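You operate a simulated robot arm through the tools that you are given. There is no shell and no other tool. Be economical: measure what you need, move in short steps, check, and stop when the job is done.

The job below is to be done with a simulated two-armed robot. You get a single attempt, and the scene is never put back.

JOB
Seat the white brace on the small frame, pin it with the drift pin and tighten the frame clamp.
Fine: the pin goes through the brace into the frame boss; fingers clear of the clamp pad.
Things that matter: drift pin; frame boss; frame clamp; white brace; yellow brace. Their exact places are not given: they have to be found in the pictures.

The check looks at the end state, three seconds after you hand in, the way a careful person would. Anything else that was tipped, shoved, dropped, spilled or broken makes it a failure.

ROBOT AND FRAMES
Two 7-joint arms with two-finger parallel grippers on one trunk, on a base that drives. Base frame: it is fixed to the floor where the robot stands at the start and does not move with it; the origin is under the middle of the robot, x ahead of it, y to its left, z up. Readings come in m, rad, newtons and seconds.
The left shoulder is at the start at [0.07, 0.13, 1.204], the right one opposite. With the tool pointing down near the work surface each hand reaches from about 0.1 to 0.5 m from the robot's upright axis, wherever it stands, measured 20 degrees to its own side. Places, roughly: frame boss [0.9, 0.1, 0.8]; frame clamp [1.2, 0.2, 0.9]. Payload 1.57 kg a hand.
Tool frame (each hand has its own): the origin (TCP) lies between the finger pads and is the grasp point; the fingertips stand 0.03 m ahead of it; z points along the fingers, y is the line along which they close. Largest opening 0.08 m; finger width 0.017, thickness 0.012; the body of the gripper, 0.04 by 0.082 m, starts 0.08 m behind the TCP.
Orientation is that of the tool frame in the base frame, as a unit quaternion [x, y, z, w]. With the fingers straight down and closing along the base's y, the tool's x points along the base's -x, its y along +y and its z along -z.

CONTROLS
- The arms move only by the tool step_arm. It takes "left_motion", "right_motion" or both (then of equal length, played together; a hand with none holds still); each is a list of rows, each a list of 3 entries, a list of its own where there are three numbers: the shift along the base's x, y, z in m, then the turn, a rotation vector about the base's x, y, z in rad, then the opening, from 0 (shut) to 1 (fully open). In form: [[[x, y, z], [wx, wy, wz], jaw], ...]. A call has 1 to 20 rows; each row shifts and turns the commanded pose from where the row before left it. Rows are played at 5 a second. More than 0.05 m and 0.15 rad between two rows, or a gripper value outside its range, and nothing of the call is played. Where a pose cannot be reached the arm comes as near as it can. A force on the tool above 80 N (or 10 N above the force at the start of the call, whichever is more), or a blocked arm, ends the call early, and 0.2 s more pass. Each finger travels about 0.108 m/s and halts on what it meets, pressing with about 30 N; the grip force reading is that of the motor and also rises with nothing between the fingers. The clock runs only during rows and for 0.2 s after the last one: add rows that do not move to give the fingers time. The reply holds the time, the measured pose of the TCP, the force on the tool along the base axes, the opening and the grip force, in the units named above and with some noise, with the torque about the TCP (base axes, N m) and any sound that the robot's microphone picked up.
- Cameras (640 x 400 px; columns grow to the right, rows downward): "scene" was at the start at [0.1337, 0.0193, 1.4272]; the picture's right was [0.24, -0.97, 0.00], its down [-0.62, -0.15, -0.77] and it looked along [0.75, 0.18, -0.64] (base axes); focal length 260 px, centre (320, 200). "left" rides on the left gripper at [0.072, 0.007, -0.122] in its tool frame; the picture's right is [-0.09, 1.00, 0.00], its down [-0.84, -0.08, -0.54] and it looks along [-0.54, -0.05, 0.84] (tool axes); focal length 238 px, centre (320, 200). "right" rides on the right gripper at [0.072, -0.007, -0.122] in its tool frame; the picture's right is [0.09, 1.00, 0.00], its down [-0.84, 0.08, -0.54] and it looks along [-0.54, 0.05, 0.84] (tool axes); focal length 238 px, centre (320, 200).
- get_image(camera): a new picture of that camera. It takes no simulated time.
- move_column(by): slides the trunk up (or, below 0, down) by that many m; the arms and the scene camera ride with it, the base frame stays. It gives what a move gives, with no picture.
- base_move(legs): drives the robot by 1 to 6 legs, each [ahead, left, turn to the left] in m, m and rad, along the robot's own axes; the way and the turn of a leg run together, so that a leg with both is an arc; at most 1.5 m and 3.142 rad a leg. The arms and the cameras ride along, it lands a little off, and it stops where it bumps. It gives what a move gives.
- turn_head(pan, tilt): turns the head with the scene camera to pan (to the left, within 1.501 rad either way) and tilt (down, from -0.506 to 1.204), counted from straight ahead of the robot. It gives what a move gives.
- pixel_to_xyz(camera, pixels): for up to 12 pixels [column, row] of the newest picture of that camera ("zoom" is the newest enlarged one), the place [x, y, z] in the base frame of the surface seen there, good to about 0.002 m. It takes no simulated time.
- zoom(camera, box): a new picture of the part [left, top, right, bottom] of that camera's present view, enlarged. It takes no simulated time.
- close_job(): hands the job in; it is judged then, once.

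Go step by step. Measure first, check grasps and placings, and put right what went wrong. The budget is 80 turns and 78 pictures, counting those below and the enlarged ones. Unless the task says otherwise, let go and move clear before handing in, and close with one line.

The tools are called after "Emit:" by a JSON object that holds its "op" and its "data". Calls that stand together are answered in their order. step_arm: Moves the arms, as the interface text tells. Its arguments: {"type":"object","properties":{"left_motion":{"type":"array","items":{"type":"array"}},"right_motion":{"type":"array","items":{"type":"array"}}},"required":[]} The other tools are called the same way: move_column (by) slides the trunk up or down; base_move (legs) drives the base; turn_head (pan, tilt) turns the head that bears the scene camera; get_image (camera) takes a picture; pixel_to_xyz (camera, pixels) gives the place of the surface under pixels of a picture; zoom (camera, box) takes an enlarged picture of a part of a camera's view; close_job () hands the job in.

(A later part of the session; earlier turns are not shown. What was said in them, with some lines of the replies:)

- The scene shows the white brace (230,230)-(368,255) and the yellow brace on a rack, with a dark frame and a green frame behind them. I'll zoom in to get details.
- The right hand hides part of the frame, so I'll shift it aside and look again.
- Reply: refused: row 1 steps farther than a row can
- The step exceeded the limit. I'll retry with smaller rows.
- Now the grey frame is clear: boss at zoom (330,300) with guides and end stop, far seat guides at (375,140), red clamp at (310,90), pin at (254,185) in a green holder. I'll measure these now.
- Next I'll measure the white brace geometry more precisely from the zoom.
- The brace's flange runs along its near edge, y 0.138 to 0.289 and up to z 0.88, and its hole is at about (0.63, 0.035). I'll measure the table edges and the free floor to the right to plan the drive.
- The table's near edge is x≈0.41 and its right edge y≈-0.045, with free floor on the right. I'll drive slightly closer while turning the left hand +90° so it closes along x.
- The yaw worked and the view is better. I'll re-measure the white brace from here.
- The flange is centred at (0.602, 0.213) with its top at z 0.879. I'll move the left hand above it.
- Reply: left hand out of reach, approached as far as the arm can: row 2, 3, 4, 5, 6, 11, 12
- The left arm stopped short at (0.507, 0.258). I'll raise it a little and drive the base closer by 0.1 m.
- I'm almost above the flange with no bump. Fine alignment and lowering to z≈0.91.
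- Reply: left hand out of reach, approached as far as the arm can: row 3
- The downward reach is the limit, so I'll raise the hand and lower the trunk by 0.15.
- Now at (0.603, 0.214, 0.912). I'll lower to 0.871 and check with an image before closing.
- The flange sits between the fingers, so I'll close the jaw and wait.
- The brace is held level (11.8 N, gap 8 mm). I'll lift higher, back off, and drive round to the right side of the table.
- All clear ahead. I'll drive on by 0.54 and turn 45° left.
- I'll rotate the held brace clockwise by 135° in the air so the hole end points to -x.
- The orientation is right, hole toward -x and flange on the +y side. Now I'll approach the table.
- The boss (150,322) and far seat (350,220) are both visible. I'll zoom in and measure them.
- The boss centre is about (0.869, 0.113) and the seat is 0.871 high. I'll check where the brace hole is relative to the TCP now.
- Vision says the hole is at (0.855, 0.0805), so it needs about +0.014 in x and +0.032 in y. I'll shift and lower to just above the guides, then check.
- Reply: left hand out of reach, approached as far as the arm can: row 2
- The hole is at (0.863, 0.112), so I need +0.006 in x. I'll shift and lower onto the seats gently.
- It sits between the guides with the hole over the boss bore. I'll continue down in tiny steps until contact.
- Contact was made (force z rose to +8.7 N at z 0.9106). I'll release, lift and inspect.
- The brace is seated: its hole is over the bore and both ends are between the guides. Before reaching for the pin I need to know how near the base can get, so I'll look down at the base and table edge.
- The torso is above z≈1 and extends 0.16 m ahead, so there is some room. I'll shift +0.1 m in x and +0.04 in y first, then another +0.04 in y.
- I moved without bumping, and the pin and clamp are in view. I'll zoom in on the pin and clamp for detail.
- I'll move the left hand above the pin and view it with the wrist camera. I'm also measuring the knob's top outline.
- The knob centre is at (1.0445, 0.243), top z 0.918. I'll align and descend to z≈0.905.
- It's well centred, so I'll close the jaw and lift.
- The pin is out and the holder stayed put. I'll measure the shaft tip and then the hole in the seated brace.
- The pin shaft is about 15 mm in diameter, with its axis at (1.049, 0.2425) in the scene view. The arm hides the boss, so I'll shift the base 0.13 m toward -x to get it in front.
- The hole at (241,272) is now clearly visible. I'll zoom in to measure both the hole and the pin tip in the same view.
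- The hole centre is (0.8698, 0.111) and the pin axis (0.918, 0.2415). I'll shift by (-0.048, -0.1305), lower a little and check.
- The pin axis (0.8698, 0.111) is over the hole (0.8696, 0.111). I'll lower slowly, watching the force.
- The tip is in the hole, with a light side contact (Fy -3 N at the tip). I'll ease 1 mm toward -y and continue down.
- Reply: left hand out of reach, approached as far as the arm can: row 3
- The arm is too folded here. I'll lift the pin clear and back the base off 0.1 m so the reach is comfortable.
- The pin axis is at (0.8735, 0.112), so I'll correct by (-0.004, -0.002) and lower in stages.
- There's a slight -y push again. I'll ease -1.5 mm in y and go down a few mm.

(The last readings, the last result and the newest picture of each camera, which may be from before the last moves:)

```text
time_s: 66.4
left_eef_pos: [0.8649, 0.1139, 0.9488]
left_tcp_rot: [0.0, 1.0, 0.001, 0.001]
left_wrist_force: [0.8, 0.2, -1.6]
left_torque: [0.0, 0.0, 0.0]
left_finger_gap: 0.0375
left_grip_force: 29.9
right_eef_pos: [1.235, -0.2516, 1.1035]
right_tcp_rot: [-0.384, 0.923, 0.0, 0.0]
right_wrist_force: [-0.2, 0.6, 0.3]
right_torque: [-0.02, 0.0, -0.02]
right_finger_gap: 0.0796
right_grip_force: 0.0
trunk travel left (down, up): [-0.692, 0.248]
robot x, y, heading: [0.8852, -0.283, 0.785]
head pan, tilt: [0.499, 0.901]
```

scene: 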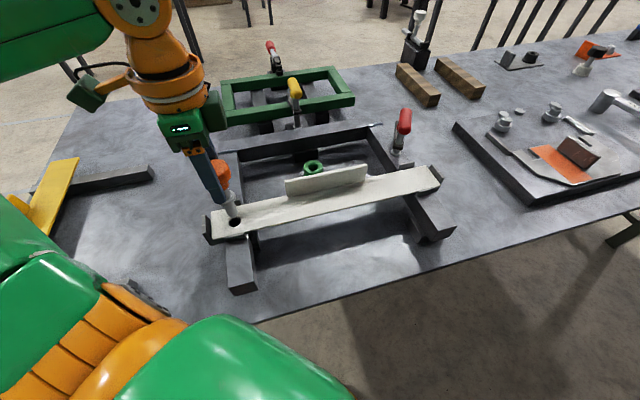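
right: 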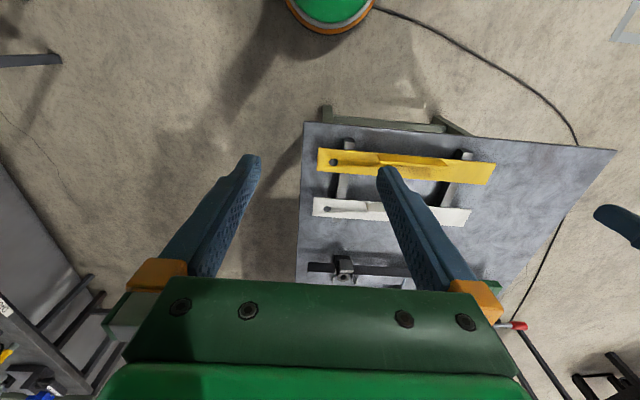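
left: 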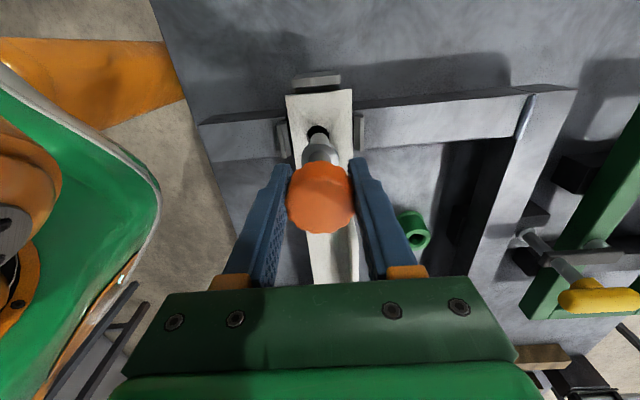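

No side forces now. I'll keep going down.

Emit:
{"op": "step_arm", "data": {"left_motion": [[[0, 0, -0.005], [0, 0, 0], 0], [[0, 0, -0.005], [0, 0, 0], 0], [[0, 0, -0.004], [0, 0, 0], 0], [[0, 0, 0], [0, 0, 0], 0]]}}

Emit:
{"op": "zoom", "data": {"camera": "scene", "box": [195, 175, 275, 240]}}

```text
time_s: 67.4
left_eef_pos: [0.8643, 0.1129, 0.935]
left_tcp_rot: [0.0, 1.0, 0.0, 0.001]
left_wrist_force: [0.4, 0.8, -1.7]
left_torque: [-0.01, -0.04, 0.03]
left_finger_gap: 0.0375
left_grip_force: 29.8
right_eef_pos: [1.2344, -0.2524, 1.1042]
right_tcp_rot: [-0.384, 0.923, 0.0, 0.0]
right_wrist_force: [0.0, 0.4, 0.3]
right_torque: [0.01, -0.02, 0.0]
right_finger_gap: 0.0799
right_grip_force: 0.0
trunk travel left (down, up): [-0.692, 0.248]
robot x, y, heading: [0.8853, -0.2834, 0.789]
head pan, tilt: [0.499, 0.901]
```

```text
6.15 times, centred on (235, 208) of scene
```

zoom: 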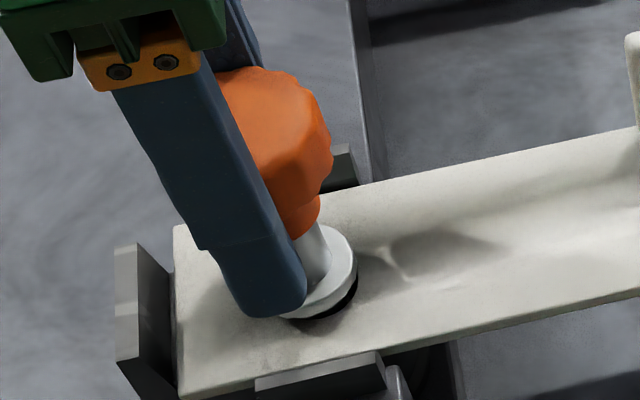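

The collar is just above the brace. I'll lower the last few millimetres until contact.

Emit:
{"op": "step_arm", "data": {"left_motion": [[[0, 0, -0.003], [0, 0, 0], 0], [[0, 0, -0.002], [0, 0, 0], 0], [[0, 0, 0], [0, 0, 0], 0]]}}

```text
time_s: 68.2
left_eef_pos: [0.8638, 0.1105, 0.9319]
left_tcp_rot: [0.0, 1.0, 0.001, 0.001]
left_wrist_force: [-1.0, 3.1, 14.0]
left_torque: [0.23, 0.09, 0.02]
left_finger_gap: 0.0375
left_grip_force: 30.2
right_eef_pos: [1.2343, -0.2539, 1.1033]
right_tcp_rot: [-0.384, 0.923, 0.002, 0.001]
right_wrist_force: [0.3, 0.1, 0.5]
right_torque: [0.0, 0.0, 0.0]
right_finger_gap: 0.08
right_grip_force: 0.1
trunk travel left (down, up): [-0.692, 0.248]
robot x, y, heading: [0.8838, -0.2874, 0.785]
head pan, tilt: [0.499, 0.901]
```

The collar touched down (+14 N). I'll release, lift straight up and check.

Emit:
{"op": "step_arm", "data": {"left_motion": [[[0, 0, 0], [0, 0, 0], 0.6], [[0, 0, 0], [0, 0, 0], 0.75], [[0, 0, 0], [0, 0, 0], 0.75], [[0, 0, 0.03], [0, 0, 0], 0.75], [[0, 0, 0.04], [0, 0, 0], 0.75], [[0, 0, 0.04], [0, 0, 0], 0.75], [[0, 0, 0], [0, 0, 0], 0.75]]}}

Emit:
{"op": "zoom", "data": {"camera": "scene", "box": [195, 165, 275, 235]}}

Emit:
{"op": "pixel_to_xyz", "data": {"camera": "zoom", "pixels": [[310, 180], [320, 320], [250, 330], [420, 280]]}}

```text
time_s: 69.8
left_eef_pos: [0.8638, 0.1131, 1.04]
left_tcp_rot: [0.001, 1.0, 0.0, 0.001]
left_wrist_force: [0.6, -0.3, -0.5]
left_torque: [0.01, 0.0, -0.01]
left_finger_gap: 0.0601
left_grip_force: 0.1
right_eef_pos: [1.2352, -0.2517, 1.1036]
right_tcp_rot: [-0.383, 0.924, 0.0, 0.0]
right_wrist_force: [-0.5, 0.4, 1.1]
right_torque: [0.01, 0.01, 0.04]
right_finger_gap: 0.0798
right_grip_force: 0.1
trunk travel left (down, up): [-0.692, 0.248]
robot x, y, heading: [0.8845, -0.2848, 0.79]
head pan, tilt: [0.499, 0.901]
```

```text
5.71 times, centred on (235, 200) of scene
```

zoom: 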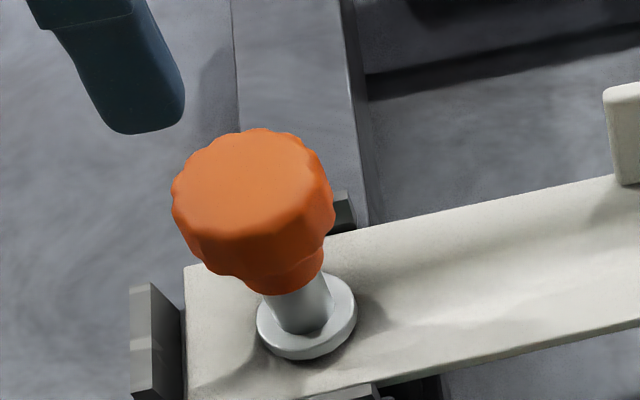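

```text
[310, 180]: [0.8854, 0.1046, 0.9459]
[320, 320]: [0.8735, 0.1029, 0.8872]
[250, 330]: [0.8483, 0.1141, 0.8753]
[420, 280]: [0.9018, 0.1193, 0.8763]
```

The pin is fully seated, collar flush on the brace. Next is the clamp. I'll turn the robot to about heading 0.2 near (0.95, -0.19) so the left wrist has room to turn.

Emit:
{"op": "base_move", "data": {"legs": [[0, 0, -0.59], [0.083, 0.08, 0]]}}

Emit:
{"op": "turn_head", "data": {"pan": 0.6, "tilt": 0.9}}

Emit:
{"op": "get_image", "data": {"camera": "scene"}}

```text
time_s: 72.7
left_eef_pos: [1.1557, 0.1493, 1.0416]
left_tcp_rot: [0.296, 0.955, 0.0, 0.002]
left_wrist_force: [0.7, -0.6, 0.2]
left_torque: [0.0, 0.0, 0.0]
left_finger_gap: 0.06
left_grip_force: 0.0
right_eef_pos: [1.2554, -0.3615, 1.1044]
right_tcp_rot: [-0.093, 0.996, 0.001, 0.001]
right_wrist_force: [0.7, 0.0, -0.5]
right_torque: [0.02, -0.01, 0.0]
right_finger_gap: 0.08
right_grip_force: 0.0
trunk travel left (down, up): [-0.692, 0.248]
robot x, y, heading: [0.9505, -0.1889, 0.185]
head pan, tilt: [0.499, 0.901]
```

```text
time_s: 73.3
left_eef_pos: [1.1571, 0.1511, 1.0406]
left_tcp_rot: [0.296, 0.955, 0.0, 0.001]
left_wrist_force: [-0.1, 0.0, 0.1]
left_torque: [-0.03, 0.0, 0.02]
left_finger_gap: 0.0602
left_grip_force: 0.1
right_eef_pos: [1.2568, -0.3595, 1.1045]
right_tcp_rot: [-0.094, 0.996, 0.0, 0.0]
right_wrist_force: [0.6, -0.5, -0.7]
right_torque: [0.01, 0.01, -0.02]
right_finger_gap: 0.08
right_grip_force: 0.1
trunk travel left (down, up): [-0.692, 0.248]
robot x, y, heading: [0.953, -0.1885, 0.19]
head pan, tilt: [0.6, 0.901]
```

```text
17 pictures are left
```

scene: 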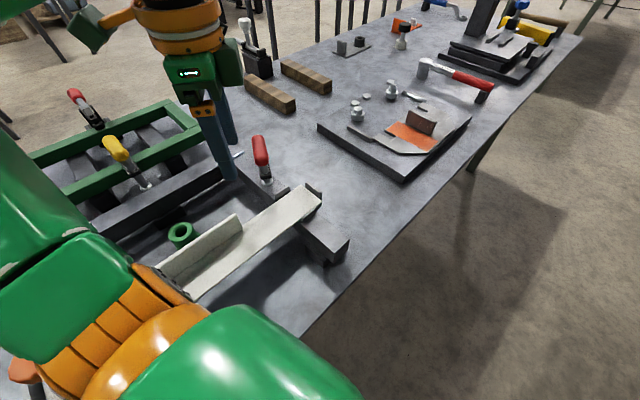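

An orange spot at (25,370) may be the pin knob, so I'll check its position and that of the nearby arm. I'll also zoom in on the clamp.

Emit:
{"op": "pixel_to_xyz", "data": {"camera": "scene", "pixels": [[22, 372], [60, 375], [80, 310], [100, 260], [150, 290], [200, 330]]}}

Emit:
{"op": "zoom", "data": {"camera": "scene", "box": [225, 120, 335, 210]}}

Emit:
{"op": "pixel_to_xyz", "data": {"camera": "zoom", "pixels": [[185, 95], [215, 100], [250, 95], [200, 220], [245, 225], [222, 240], [205, 150], [215, 280], [245, 265], [235, 330], [270, 335]]}}

```text
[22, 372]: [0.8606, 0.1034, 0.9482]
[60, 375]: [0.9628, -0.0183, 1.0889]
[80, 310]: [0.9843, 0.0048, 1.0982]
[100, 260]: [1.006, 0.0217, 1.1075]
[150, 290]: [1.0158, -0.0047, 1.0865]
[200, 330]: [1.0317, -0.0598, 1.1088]
```

```text
4.44 times, centred on (280, 165) of scene
```

zoom: 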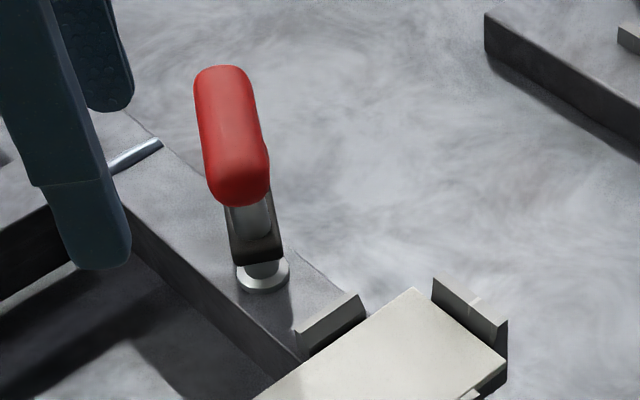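

```text
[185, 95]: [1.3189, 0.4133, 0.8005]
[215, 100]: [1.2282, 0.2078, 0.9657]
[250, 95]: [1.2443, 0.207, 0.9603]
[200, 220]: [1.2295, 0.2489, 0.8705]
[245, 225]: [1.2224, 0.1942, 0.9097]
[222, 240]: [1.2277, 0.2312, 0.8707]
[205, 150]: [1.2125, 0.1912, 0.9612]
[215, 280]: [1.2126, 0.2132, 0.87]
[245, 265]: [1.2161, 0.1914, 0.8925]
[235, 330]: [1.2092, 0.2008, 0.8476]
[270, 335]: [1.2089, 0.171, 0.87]
```

The pin is untouched and the arm is above it. I'll turn the left hand to about +73° yaw over the T-handle so the fingers straddle the bar.

Emit:
{"op": "step_arm", "data": {"left_motion": [[[0.0048, 0.0034, 0], [0, 0, 0.1442], 0.75], [[0.0048, 0.0034, 0], [0, 0, 0.1442], 0.75], [[0.0048, 0.0034, 0], [0, 0, 0.1442], 0.75], [[0.0048, 0.0034, 0], [0, 0, 0.1442], 0.75], [[0.0048, 0.0034, 0], [0, 0, 0.1442], 0.75], [[0.0048, 0.0034, 0], [0, 0, 0.1442], 0.75], [[0.0048, 0.0034, 0], [0, 0, 0.1442], 0.75], [[0.0048, 0.0034, 0], [0, 0, 0.1442], 0.75], [[0.0048, 0.0034, 0], [0, 0, 0.1442], 0.75], [[0.0048, 0.0034, 0], [0, 0, 0.1442], 0.75], [[0.0048, 0.0034, 0], [0, 0, 0.1442], 0.75], [[0.0048, 0.0034, 0], [0, 0, 0.1442], 0.75], [[0.0048, 0.0034, 0], [0, 0, 0.1442], 0.75], [[0, 0, 0], [0, 0, 0], 0.75]]}}

Emit:
{"op": "get_image", "data": {"camera": "left"}}

```text
time_s: 76.3
left_eef_pos: [1.2169, 0.1936, 1.0401]
left_tcp_rot: [-0.595, 0.804, 0.001, 0.001]
left_wrist_force: [0.2, 0.3, -0.2]
left_torque: [0.0, -0.01, 0.01]
left_finger_gap: 0.06
left_grip_force: 0.0
right_eef_pos: [1.2554, -0.3608, 1.104]
right_tcp_rot: [-0.094, 0.996, 0.0, 0.0]
right_wrist_force: [0.0, -0.2, 0.6]
right_torque: [0.01, -0.01, -0.02]
right_finger_gap: 0.0801
right_grip_force: 0.0
trunk travel left (down, up): [-0.692, 0.248]
robot x, y, heading: [0.9499, -0.1909, 0.185]
head pan, tilt: [0.6, 0.901]
```

```text
15 pictures are left
```

left: 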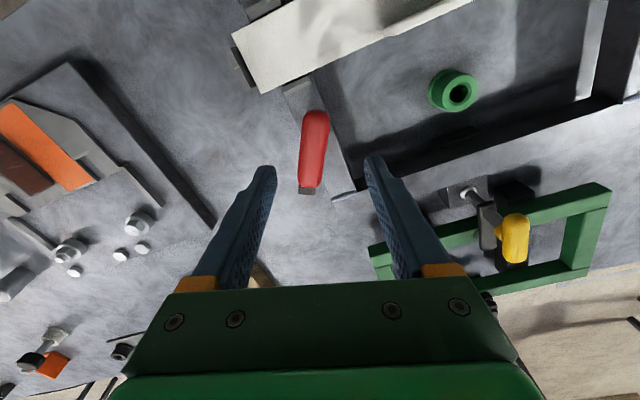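

Emit:
{"op": "pixel_to_xyz", "data": {"camera": "left", "pixels": [[316, 115], [311, 183], [304, 150], [325, 150], [314, 150], [308, 191], [303, 125], [328, 125], [305, 175], [321, 175]]}}

```text
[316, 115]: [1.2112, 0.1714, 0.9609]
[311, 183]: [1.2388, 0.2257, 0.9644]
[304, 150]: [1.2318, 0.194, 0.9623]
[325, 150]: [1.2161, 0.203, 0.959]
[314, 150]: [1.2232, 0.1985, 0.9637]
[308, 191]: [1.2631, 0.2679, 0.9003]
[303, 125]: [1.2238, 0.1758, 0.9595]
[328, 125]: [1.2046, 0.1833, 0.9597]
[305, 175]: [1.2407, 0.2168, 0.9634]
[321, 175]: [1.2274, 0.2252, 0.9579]
```

The handle axis runs at 63° with its centre at (1.225, 0.1985). I'll align by -10° and lower to z≈0.956.

Emit:
{"op": "step_arm", "data": {"left_motion": [[[0.004, 0.0025, 0], [0, 0, -0.0875], 0.75], [[0.004, 0.0025, 0], [0, 0, -0.0875], 0.75], [[0, 0, -0.03], [0, 0, 0], 0.75], [[0, 0, -0.03], [0, 0, 0], 0.75], [[0, 0, -0.024], [0, 0, 0], 0.75], [[0, 0, 0], [0, 0, 0], 0.75]]}}

Emit:
{"op": "get_image", "data": {"camera": "left"}}

```text
time_s: 77.7
left_eef_pos: [1.2274, 0.2006, 0.9546]
left_tcp_rot: [-0.523, 0.852, 0.001, 0.001]
left_wrist_force: [-0.4, 0.0, 0.9]
left_torque: [-0.02, 0.0, 0.02]
left_finger_gap: 0.06
left_grip_force: 0.0
right_eef_pos: [1.2569, -0.3599, 1.1044]
right_tcp_rot: [-0.094, 0.996, 0.0, 0.0]
right_wrist_force: [-0.8, -0.1, -0.4]
right_torque: [-0.01, -0.01, -0.02]
right_finger_gap: 0.0801
right_grip_force: 0.1
trunk travel left (down, up): [-0.692, 0.248]
robot x, y, heading: [0.9504, -0.1885, 0.192]
head pan, tilt: [0.6, 0.901]
```

```text
14 pictures are left
```

left: 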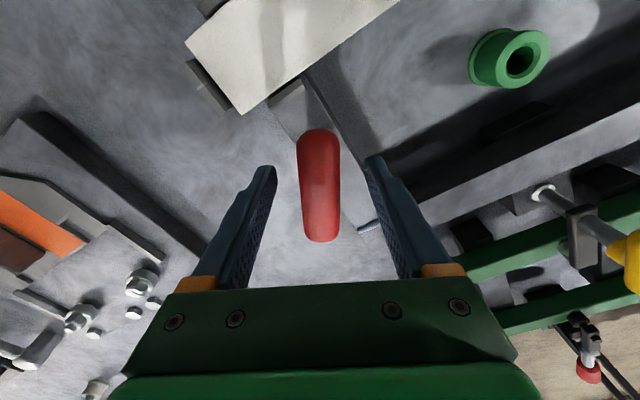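

The handle is centred between the fingers. I'll close the jaw, then start a small clockwise turn about the post.

Emit:
{"op": "step_arm", "data": {"left_motion": [[[-0.002, -0.002, 0], [0, 0, 0], 0.6], [[0, 0, 0], [0, 0, 0], 0.3], [[0, 0, 0], [0, 0, 0], 0.1], [[0, 0, 0], [0, 0, 0], 0], [[0, 0, 0], [0, 0, 0], 0], [[0, 0, 0], [0, 0, 0], 0]]}}

Emit:
{"op": "step_arm", "data": {"left_motion": [[[0, 0, 0], [0, 0, -0.1], 0], [[0, 0, 0], [0, 0, -0.1], 0], [[0, 0, 0], [0, 0, -0.1], 0], [[0, 0, 0], [0, 0, 0], 0]]}}

Emit:
{"op": "zoom", "data": {"camera": "scene", "box": [225, 120, 335, 210]}}

```text
time_s: 79.1
left_eef_pos: [1.2263, 0.1979, 0.9565]
left_tcp_rot: [-0.521, 0.854, 0.0, 0.0]
left_wrist_force: [1.5, 0.3, 0.9]
left_torque: [0.05, -0.14, -0.5]
left_finger_gap: 0.0247
left_grip_force: 35.7
right_eef_pos: [1.2569, -0.3599, 1.1035]
right_tcp_rot: [-0.094, 0.996, 0.0, -0.001]
right_wrist_force: [-0.5, 0.7, -0.7]
right_torque: [0.02, 0.07, 0.01]
right_finger_gap: 0.08
right_grip_force: 0.1
trunk travel left (down, up): [-0.692, 0.248]
robot x, y, heading: [0.9528, -0.188, 0.188]
head pan, tilt: [0.6, 0.901]
```

```text
time_s: 80.1
left_eef_pos: [1.2263, 0.1993, 0.9563]
left_tcp_rot: [-0.388, 0.922, 0.001, 0.0]
left_wrist_force: [-0.5, -0.7, -5.7]
left_torque: [0.64, -0.32, -0.03]
left_finger_gap: 0.0238
left_grip_force: 36.3
right_eef_pos: [1.2566, -0.3595, 1.103]
right_tcp_rot: [-0.094, 0.996, 0.0, 0.0]
right_wrist_force: [0.2, -0.6, 0.3]
right_torque: [-0.01, 0.05, -0.01]
right_finger_gap: 0.0802
right_grip_force: 0.0
trunk travel left (down, up): [-0.692, 0.248]
robot x, y, heading: [0.9492, -0.1905, 0.19]
head pan, tilt: [0.6, 0.901]
```

```text
4.44 times, centred on (280, 165) of scene
```

zoom: 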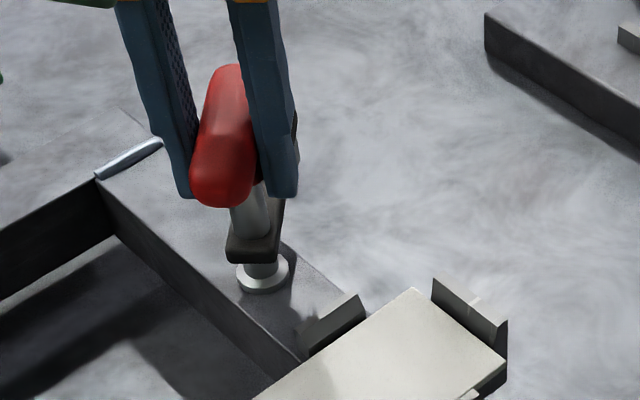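

The handle and arm turn together, and the downward pull suggests it screws down clockwise. I'll keep turning, following down slightly.

Emit:
{"op": "step_arm", "data": {"left_motion": [[[0, 0, -0.0012], [0, 0, -0.13], 0], [[0, 0, -0.0008], [0, 0, -0.13], 0], [[0, 0, -0.0008], [0, 0, -0.13], 0], [[0, 0, -0.0008], [0, 0, -0.13], 0], [[0, 0, -0.0008], [0, 0, -0.13], 0], [[0, 0, 0], [0, 0, 0], 0]]}}

```text
time_s: 81.5
left_eef_pos: [1.2225, 0.1996, 0.9519]
left_tcp_rot: [-0.074, 0.997, -0.001, 0.002]
left_wrist_force: [2.4, 17.4, 26.4]
left_torque: [0.13, 0.11, 0.09]
left_finger_gap: 0.0235
left_grip_force: 36.1
right_eef_pos: [1.2551, -0.359, 1.1042]
right_tcp_rot: [-0.094, 0.996, 0.0, 0.002]
right_wrist_force: [1.2, 0.1, -0.2]
right_torque: [0.01, -0.01, -0.02]
right_finger_gap: 0.08
right_grip_force: 0.2
trunk travel left (down, up): [-0.692, 0.248]
robot x, y, heading: [0.9522, -0.1891, 0.192]
head pan, tilt: [0.6, 0.901]
```

I'm pressing down (Fz +26 N), so the handle isn't descending much. I'll raise slightly, relieve, and check.

Emit:
{"op": "step_arm", "data": {"left_motion": [[[0, 0.001, 0.003], [0, 0, 0], 0], [[0, 0, 0], [0, 0, 0], 0]]}}

Emit:
{"op": "zoom", "data": {"camera": "scene", "box": [225, 120, 335, 210]}}

```text
time_s: 82.1
left_eef_pos: [1.2229, 0.2001, 0.952]
left_tcp_rot: [-0.074, 0.997, -0.003, -0.002]
left_wrist_force: [-10.1, -6.4, -24.4]
left_torque: [0.49, -0.16, -0.06]
left_finger_gap: 0.0238
left_grip_force: 36.2
right_eef_pos: [1.2548, -0.3595, 1.1045]
right_tcp_rot: [-0.095, 0.996, 0.0, 0.001]
right_wrist_force: [0.1, 1.6, 0.6]
right_torque: [0.02, -0.01, 0.0]
right_finger_gap: 0.0801
right_grip_force: 0.2
trunk travel left (down, up): [-0.692, 0.248]
robot x, y, heading: [0.95, -0.1914, 0.19]
head pan, tilt: [0.6, 0.901]
```

```text
4.44 times, centred on (280, 165) of scene
```

zoom: 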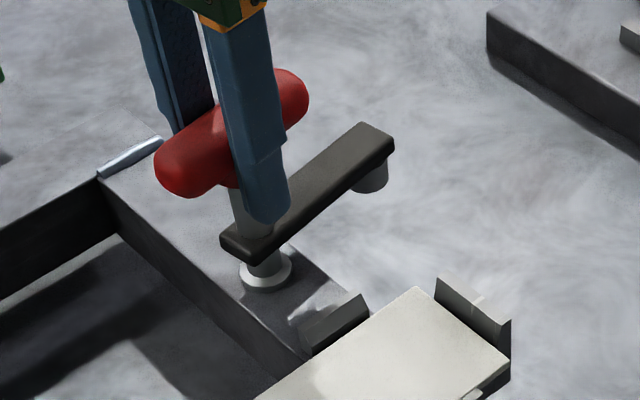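

The arm now points +x and needs about another 98°. I'll continue clockwise with a gentler z follow.

Emit:
{"op": "step_arm", "data": {"left_motion": [[[0, -0.0005, -0.0014], [0, 0, -0.1], 0], [[0, 0, -0.0003], [0, 0, -0.13], 0], [[0, 0, -0.0003], [0, 0, -0.13], 0], [[0, 0, -0.0003], [0, 0, -0.13], 0], [[0, 0, 0], [0, 0, 0], 0]]}}

```text
time_s: 83.3
left_eef_pos: [1.2247, 0.2019, 0.9517]
left_tcp_rot: [0.17, 0.985, -0.001, 0.003]
left_wrist_force: [-4.7, 14.7, 10.1]
left_torque: [0.36, 0.83, 0.02]
left_finger_gap: 0.0237
left_grip_force: 36.4
right_eef_pos: [1.2543, -0.3559, 1.1057]
right_tcp_rot: [-0.095, 0.995, -0.002, 0.001]
right_wrist_force: [0.7, -0.2, 0.4]
right_torque: [0.0, -0.01, -0.01]
right_finger_gap: 0.0797
right_grip_force: 0.1
trunk travel left (down, up): [-0.692, 0.248]
robot x, y, heading: [0.952, -0.1892, 0.186]
head pan, tilt: [0.6, 0.901]
```

Emit:
{"op": "step_arm", "data": {"left_motion": [[[0, 0.0005, 0.0005], [0, 0, -0.13], 0], [[0, 0, 0], [0, 0, -0.13], 0], [[0, 0, 0], [0, 0, -0.13], 0], [[0, 0, 0], [0, 0, -0.13], 0], [[0, 0, 0], [0, 0, 0], 0]]}}

Emit:
{"op": "zoom", "data": {"camera": "scene", "box": [225, 120, 335, 210]}}

```text
time_s: 84.5
left_eef_pos: [1.2259, 0.2043, 0.9522]
left_tcp_rot: [0.418, 0.908, -0.001, 0.004]
left_wrist_force: [8.0, 23.2, 22.6]
left_torque: [0.01, -0.28, 0.1]
left_finger_gap: 0.0239
left_grip_force: 35.8
right_eef_pos: [1.257, -0.3545, 1.105]
right_tcp_rot: [-0.094, 0.996, -0.002, 0.0]
right_wrist_force: [0.8, -0.7, -0.7]
right_torque: [-0.02, 0.07, -0.05]
right_finger_gap: 0.0801
right_grip_force: 0.1
trunk travel left (down, up): [-0.692, 0.248]
robot x, y, heading: [0.9525, -0.1889, 0.19]
head pan, tilt: [0.6, 0.901]
```

```text
4.44 times, centred on (280, 165) of scene
```

zoom: 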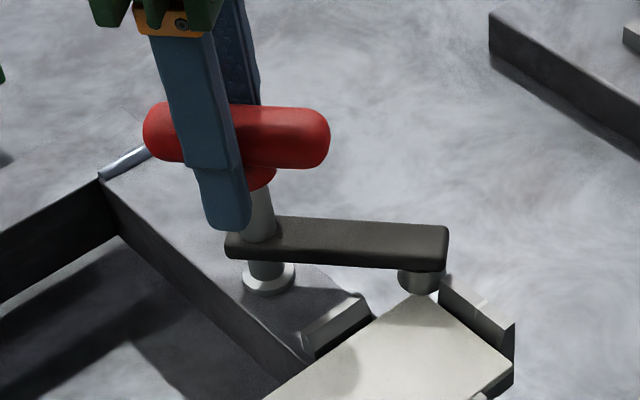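

Emit:
{"op": "pixel_to_xyz", "data": {"camera": "zoom", "pixels": [[422, 290], [420, 275], [435, 232], [335, 310], [445, 290], [265, 282], [400, 340]]}}

```text
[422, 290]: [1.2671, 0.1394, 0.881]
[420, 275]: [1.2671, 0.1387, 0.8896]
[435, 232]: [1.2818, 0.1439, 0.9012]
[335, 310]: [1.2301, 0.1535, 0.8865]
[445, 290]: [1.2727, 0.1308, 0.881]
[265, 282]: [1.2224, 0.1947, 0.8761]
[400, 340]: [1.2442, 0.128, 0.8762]
```

The pad bottom is at about z 0.881 and should sweep clear of the stop and guide. I'll keep turning clockwise.

Emit:
{"op": "step_arm", "data": {"left_motion": [[[0, 0, 0], [0, 0, -0.1], 0], [[0, 0, 0], [0, 0, -0.1], 0], [[0, 0, 0], [0, 0, -0.1], 0], [[0, 0, 0], [0, 0, 0], 0]]}}

Emit:
{"op": "zoom", "data": {"camera": "scene", "box": [225, 120, 335, 210]}}

```text
time_s: 85.5
left_eef_pos: [1.2272, 0.2034, 0.9507]
left_tcp_rot: [0.55, 0.835, -0.003, 0.001]
left_wrist_force: [14.0, 24.1, 19.5]
left_torque: [-0.01, -0.42, 0.03]
left_finger_gap: 0.0238
left_grip_force: 35.7
right_eef_pos: [1.2581, -0.3549, 1.1053]
right_tcp_rot: [-0.094, 0.996, -0.004, -0.002]
right_wrist_force: [-0.3, 0.1, 0.9]
right_torque: [0.04, 0.02, 0.04]
right_finger_gap: 0.0801
right_grip_force: 0.0
trunk travel left (down, up): [-0.692, 0.248]
robot x, y, heading: [0.9483, -0.1859, 0.188]
head pan, tilt: [0.6, 0.901]
```

```text
4.44 times, centred on (280, 165) of scene
```

zoom: 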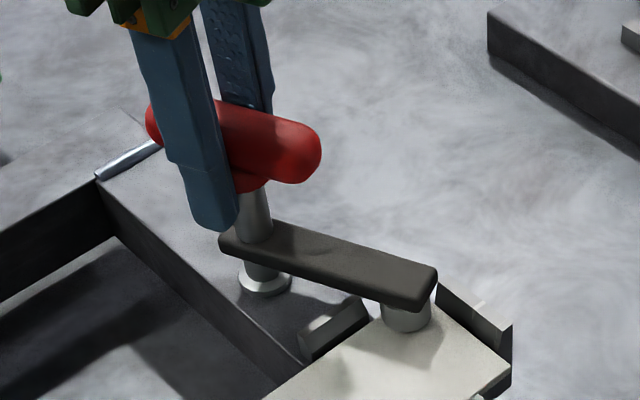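

The pad is over the brace corner now. I'll relieve the side load a bit and turn on, watching the z torque.

Emit:
{"op": "step_arm", "data": {"left_motion": [[[0.0006, 0.001, 0.0005], [0, 0, -0.08], 0], [[0, 0, 0], [0, 0, -0.1], 0], [[0, 0, 0], [0, 0, -0.1], 0], [[0, 0, 0], [0, 0, -0.1], 0], [[0, 0, 0], [0, 0, 0], 0]]}}

Emit:
{"op": "zoom", "data": {"camera": "scene", "box": [225, 120, 335, 210]}}

```text
time_s: 86.7
left_eef_pos: [1.2276, 0.2052, 0.9505]
left_tcp_rot: [0.698, 0.717, -0.003, 0.002]
left_wrist_force: [8.8, 16.9, 6.4]
left_torque: [0.67, -0.27, 0.0]
left_finger_gap: 0.0242
left_grip_force: 36.1
right_eef_pos: [1.2589, -0.3552, 1.1045]
right_tcp_rot: [-0.093, 0.996, -0.001, -0.002]
right_wrist_force: [0.8, -0.2, 0.3]
right_torque: [0.0, -0.02, 0.03]
right_finger_gap: 0.08
right_grip_force: 0.1
trunk travel left (down, up): [-0.692, 0.248]
robot x, y, heading: [0.95, -0.1892, 0.189]
head pan, tilt: [0.6, 0.901]
```

```text
4.44 times, centred on (280, 165) of scene
```

zoom: 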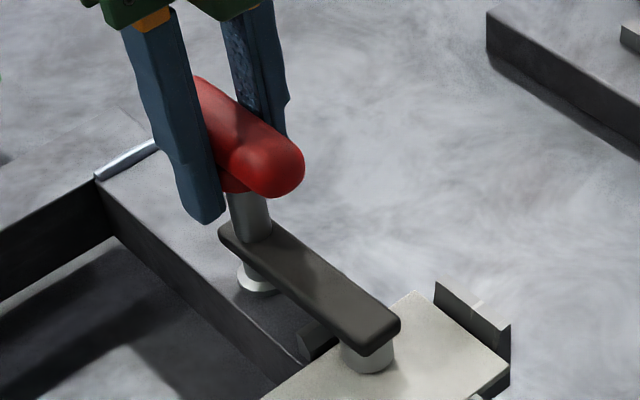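

Emit:
{"op": "pixel_to_xyz", "data": {"camera": "zoom", "pixels": [[368, 372], [366, 360], [375, 330], [345, 385], [256, 285]]}}

Emit:
{"op": "step_arm", "data": {"left_motion": [[[0, 0.0005, 0], [0, 0, -0.1], 0], [[0, 0, 0], [0, 0, -0.1], 0], [[0, 0, 0], [0, 0, 0], 0]]}}

```text
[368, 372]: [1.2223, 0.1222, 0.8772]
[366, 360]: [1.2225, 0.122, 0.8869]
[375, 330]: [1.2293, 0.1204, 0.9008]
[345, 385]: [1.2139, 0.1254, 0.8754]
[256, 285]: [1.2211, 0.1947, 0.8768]
```

```text
time_s: 87.5
left_eef_pos: [1.2273, 0.2014, 0.9512]
left_tcp_rot: [0.764, 0.645, -0.004, 0.0]
left_wrist_force: [5.9, 1.6, -8.0]
left_torque: [-0.68, -0.38, 1.06]
left_finger_gap: 0.0268
left_grip_force: 37.9
right_eef_pos: [1.2595, -0.3575, 1.1028]
right_tcp_rot: [-0.094, 0.996, -0.001, -0.002]
right_wrist_force: [-0.6, 0.2, -0.1]
right_torque: [-0.02, 0.01, 0.0]
right_finger_gap: 0.0799
right_grip_force: 0.0
trunk travel left (down, up): [-0.692, 0.248]
robot x, y, heading: [0.9505, -0.1901, 0.189]
head pan, tilt: [0.6, 0.901]
```

The turn is now resisted (torque +1.06 N·m, jaw forced to 26.8 mm), so the clamp is tight. I'll open the jaw, lift straight off and inspect.

Emit:
{"op": "step_arm", "data": {"left_motion": [[[0, 0, 0], [0, 0, 0], 0.5], [[0, 0, 0], [0, 0, 0], 0.8], [[0, 0, 0], [0, 0, 0], 0.8], [[0, 0, 0.03], [0, 0, 0], 0.8], [[0, 0, 0.04], [0, 0, 0], 0.8], [[0, 0, 0.04], [0, 0, 0], 0.8], [[0, 0, 0], [0, 0, 0], 0.8]]}}

Emit:
{"op": "zoom", "data": {"camera": "scene", "box": [225, 120, 335, 210]}}

Emit:
{"op": "pixel_to_xyz", "data": {"camera": "zoom", "pixels": [[340, 370], [345, 385], [330, 390], [360, 320], [256, 285], [330, 300]]}}

```text
time_s: 89.1
left_eef_pos: [1.2259, 0.2008, 1.0659]
left_tcp_rot: [0.764, 0.645, -0.001, 0.001]
left_wrist_force: [-0.3, 1.3, 0.6]
left_torque: [-0.04, 0.0, -0.01]
left_finger_gap: 0.0641
left_grip_force: 0.1
right_eef_pos: [1.2564, -0.3594, 1.1041]
right_tcp_rot: [-0.095, 0.996, 0.0, 0.0]
right_wrist_force: [-0.5, -0.3, 0.2]
right_torque: [-0.01, 0.02, 0.01]
right_finger_gap: 0.0801
right_grip_force: 0.0
trunk travel left (down, up): [-0.692, 0.248]
robot x, y, heading: [0.948, -0.1896, 0.191]
head pan, tilt: [0.6, 0.901]
```

```text
4.44 times, centred on (280, 165) of scene
```

zoom: 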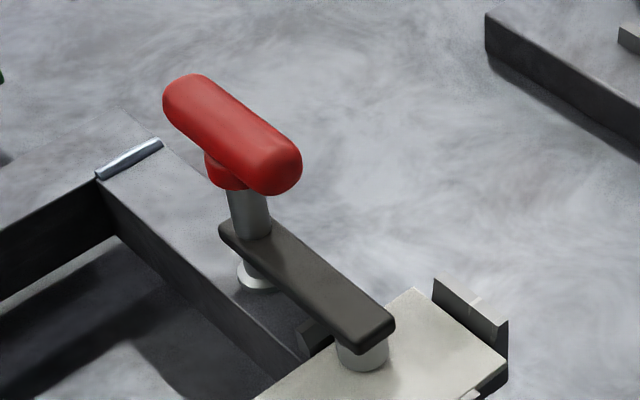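

```text
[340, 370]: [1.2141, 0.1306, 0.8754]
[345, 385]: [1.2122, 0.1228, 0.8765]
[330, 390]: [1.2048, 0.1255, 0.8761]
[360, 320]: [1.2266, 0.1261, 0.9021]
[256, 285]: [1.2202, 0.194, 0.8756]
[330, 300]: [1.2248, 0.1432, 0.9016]
```

The arm points straight across the brace with the pad pressed flat on it. I'll back away and take a final look.

Emit:
{"op": "base_move", "data": {"legs": [[-0.047, -0.245, 0]]}}

Emit:
{"op": "turn_head", "data": {"pan": 1.1, "tilt": 0.7}}

Emit:
{"op": "get_image", "data": {"camera": "scene"}}

```text
time_s: 91.0
left_eef_pos: [1.228, -0.0513, 1.063]
left_tcp_rot: [0.767, 0.642, -0.002, 0.001]
left_wrist_force: [0.4, 0.7, -0.5]
left_torque: [-0.02, 0.01, 0.01]
left_finger_gap: 0.0639
left_grip_force: 0.0
right_eef_pos: [1.2548, -0.6118, 1.1038]
right_tcp_rot: [-0.092, 0.996, -0.001, 0.001]
right_wrist_force: [0.0, -0.3, 0.3]
right_torque: [-0.04, -0.03, 0.0]
right_finger_gap: 0.0799
right_grip_force: 0.1
trunk travel left (down, up): [-0.692, 0.248]
robot x, y, heading: [0.9493, -0.4421, 0.183]
head pan, tilt: [0.6, 0.901]
```

```text
time_s: 91.9
left_eef_pos: [1.2291, -0.0527, 1.0637]
left_tcp_rot: [0.767, 0.642, 0.0, 0.001]
left_wrist_force: [0.4, -0.5, -0.3]
left_torque: [0.01, 0.01, 0.01]
left_finger_gap: 0.064
left_grip_force: 0.1
right_eef_pos: [1.2553, -0.6125, 1.1044]
right_tcp_rot: [-0.091, 0.996, 0.001, 0.0]
right_wrist_force: [-0.6, -0.6, -0.3]
right_torque: [-0.01, 0.02, -0.03]
right_finger_gap: 0.0802
right_grip_force: 0.1
trunk travel left (down, up): [-0.692, 0.248]
robot x, y, heading: [0.949, -0.4422, 0.191]
head pan, tilt: [1.1, 0.7]
```

```text
7 pictures are left
```

scene: 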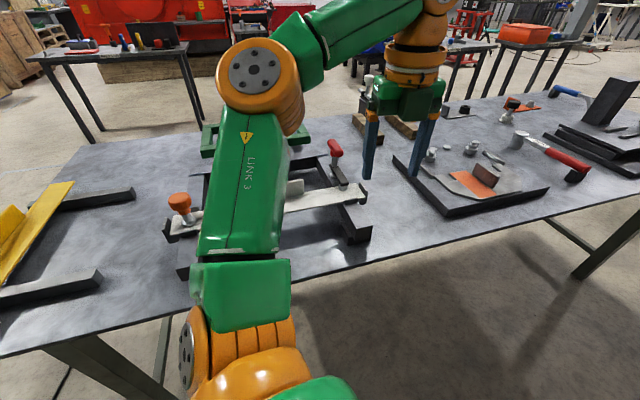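

The overall view looks right. One zoom on the pin end to confirm.

Emit:
{"op": "zoom", "data": {"camera": "scene", "box": [150, 175, 230, 250]}}

```text
5.33 times, centred on (190, 212) of scene
```

zoom: 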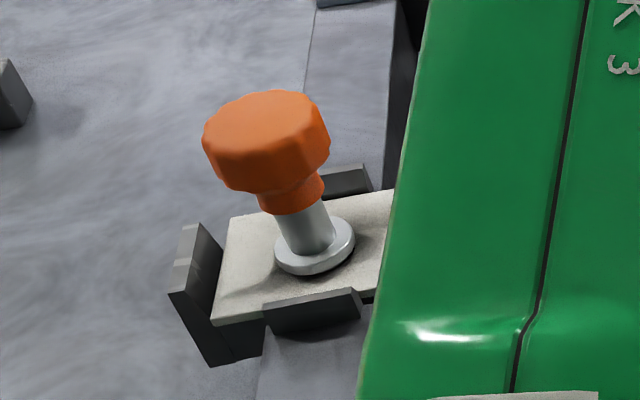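

The pin's collar is flush on the brace between the guides, the clamp is closed, and both hands are clear, so I'm handing in.

Emit:
{"op": "close_job", "data": {}}

```text
The job is handed in.
```

The white brace is seated on the small frame, the drift pin is through it into the frame boss with its collar flush, and the frame clamp is turned until it resisted with its pad on the brace; nothing else looked disturbed in the final pictures.
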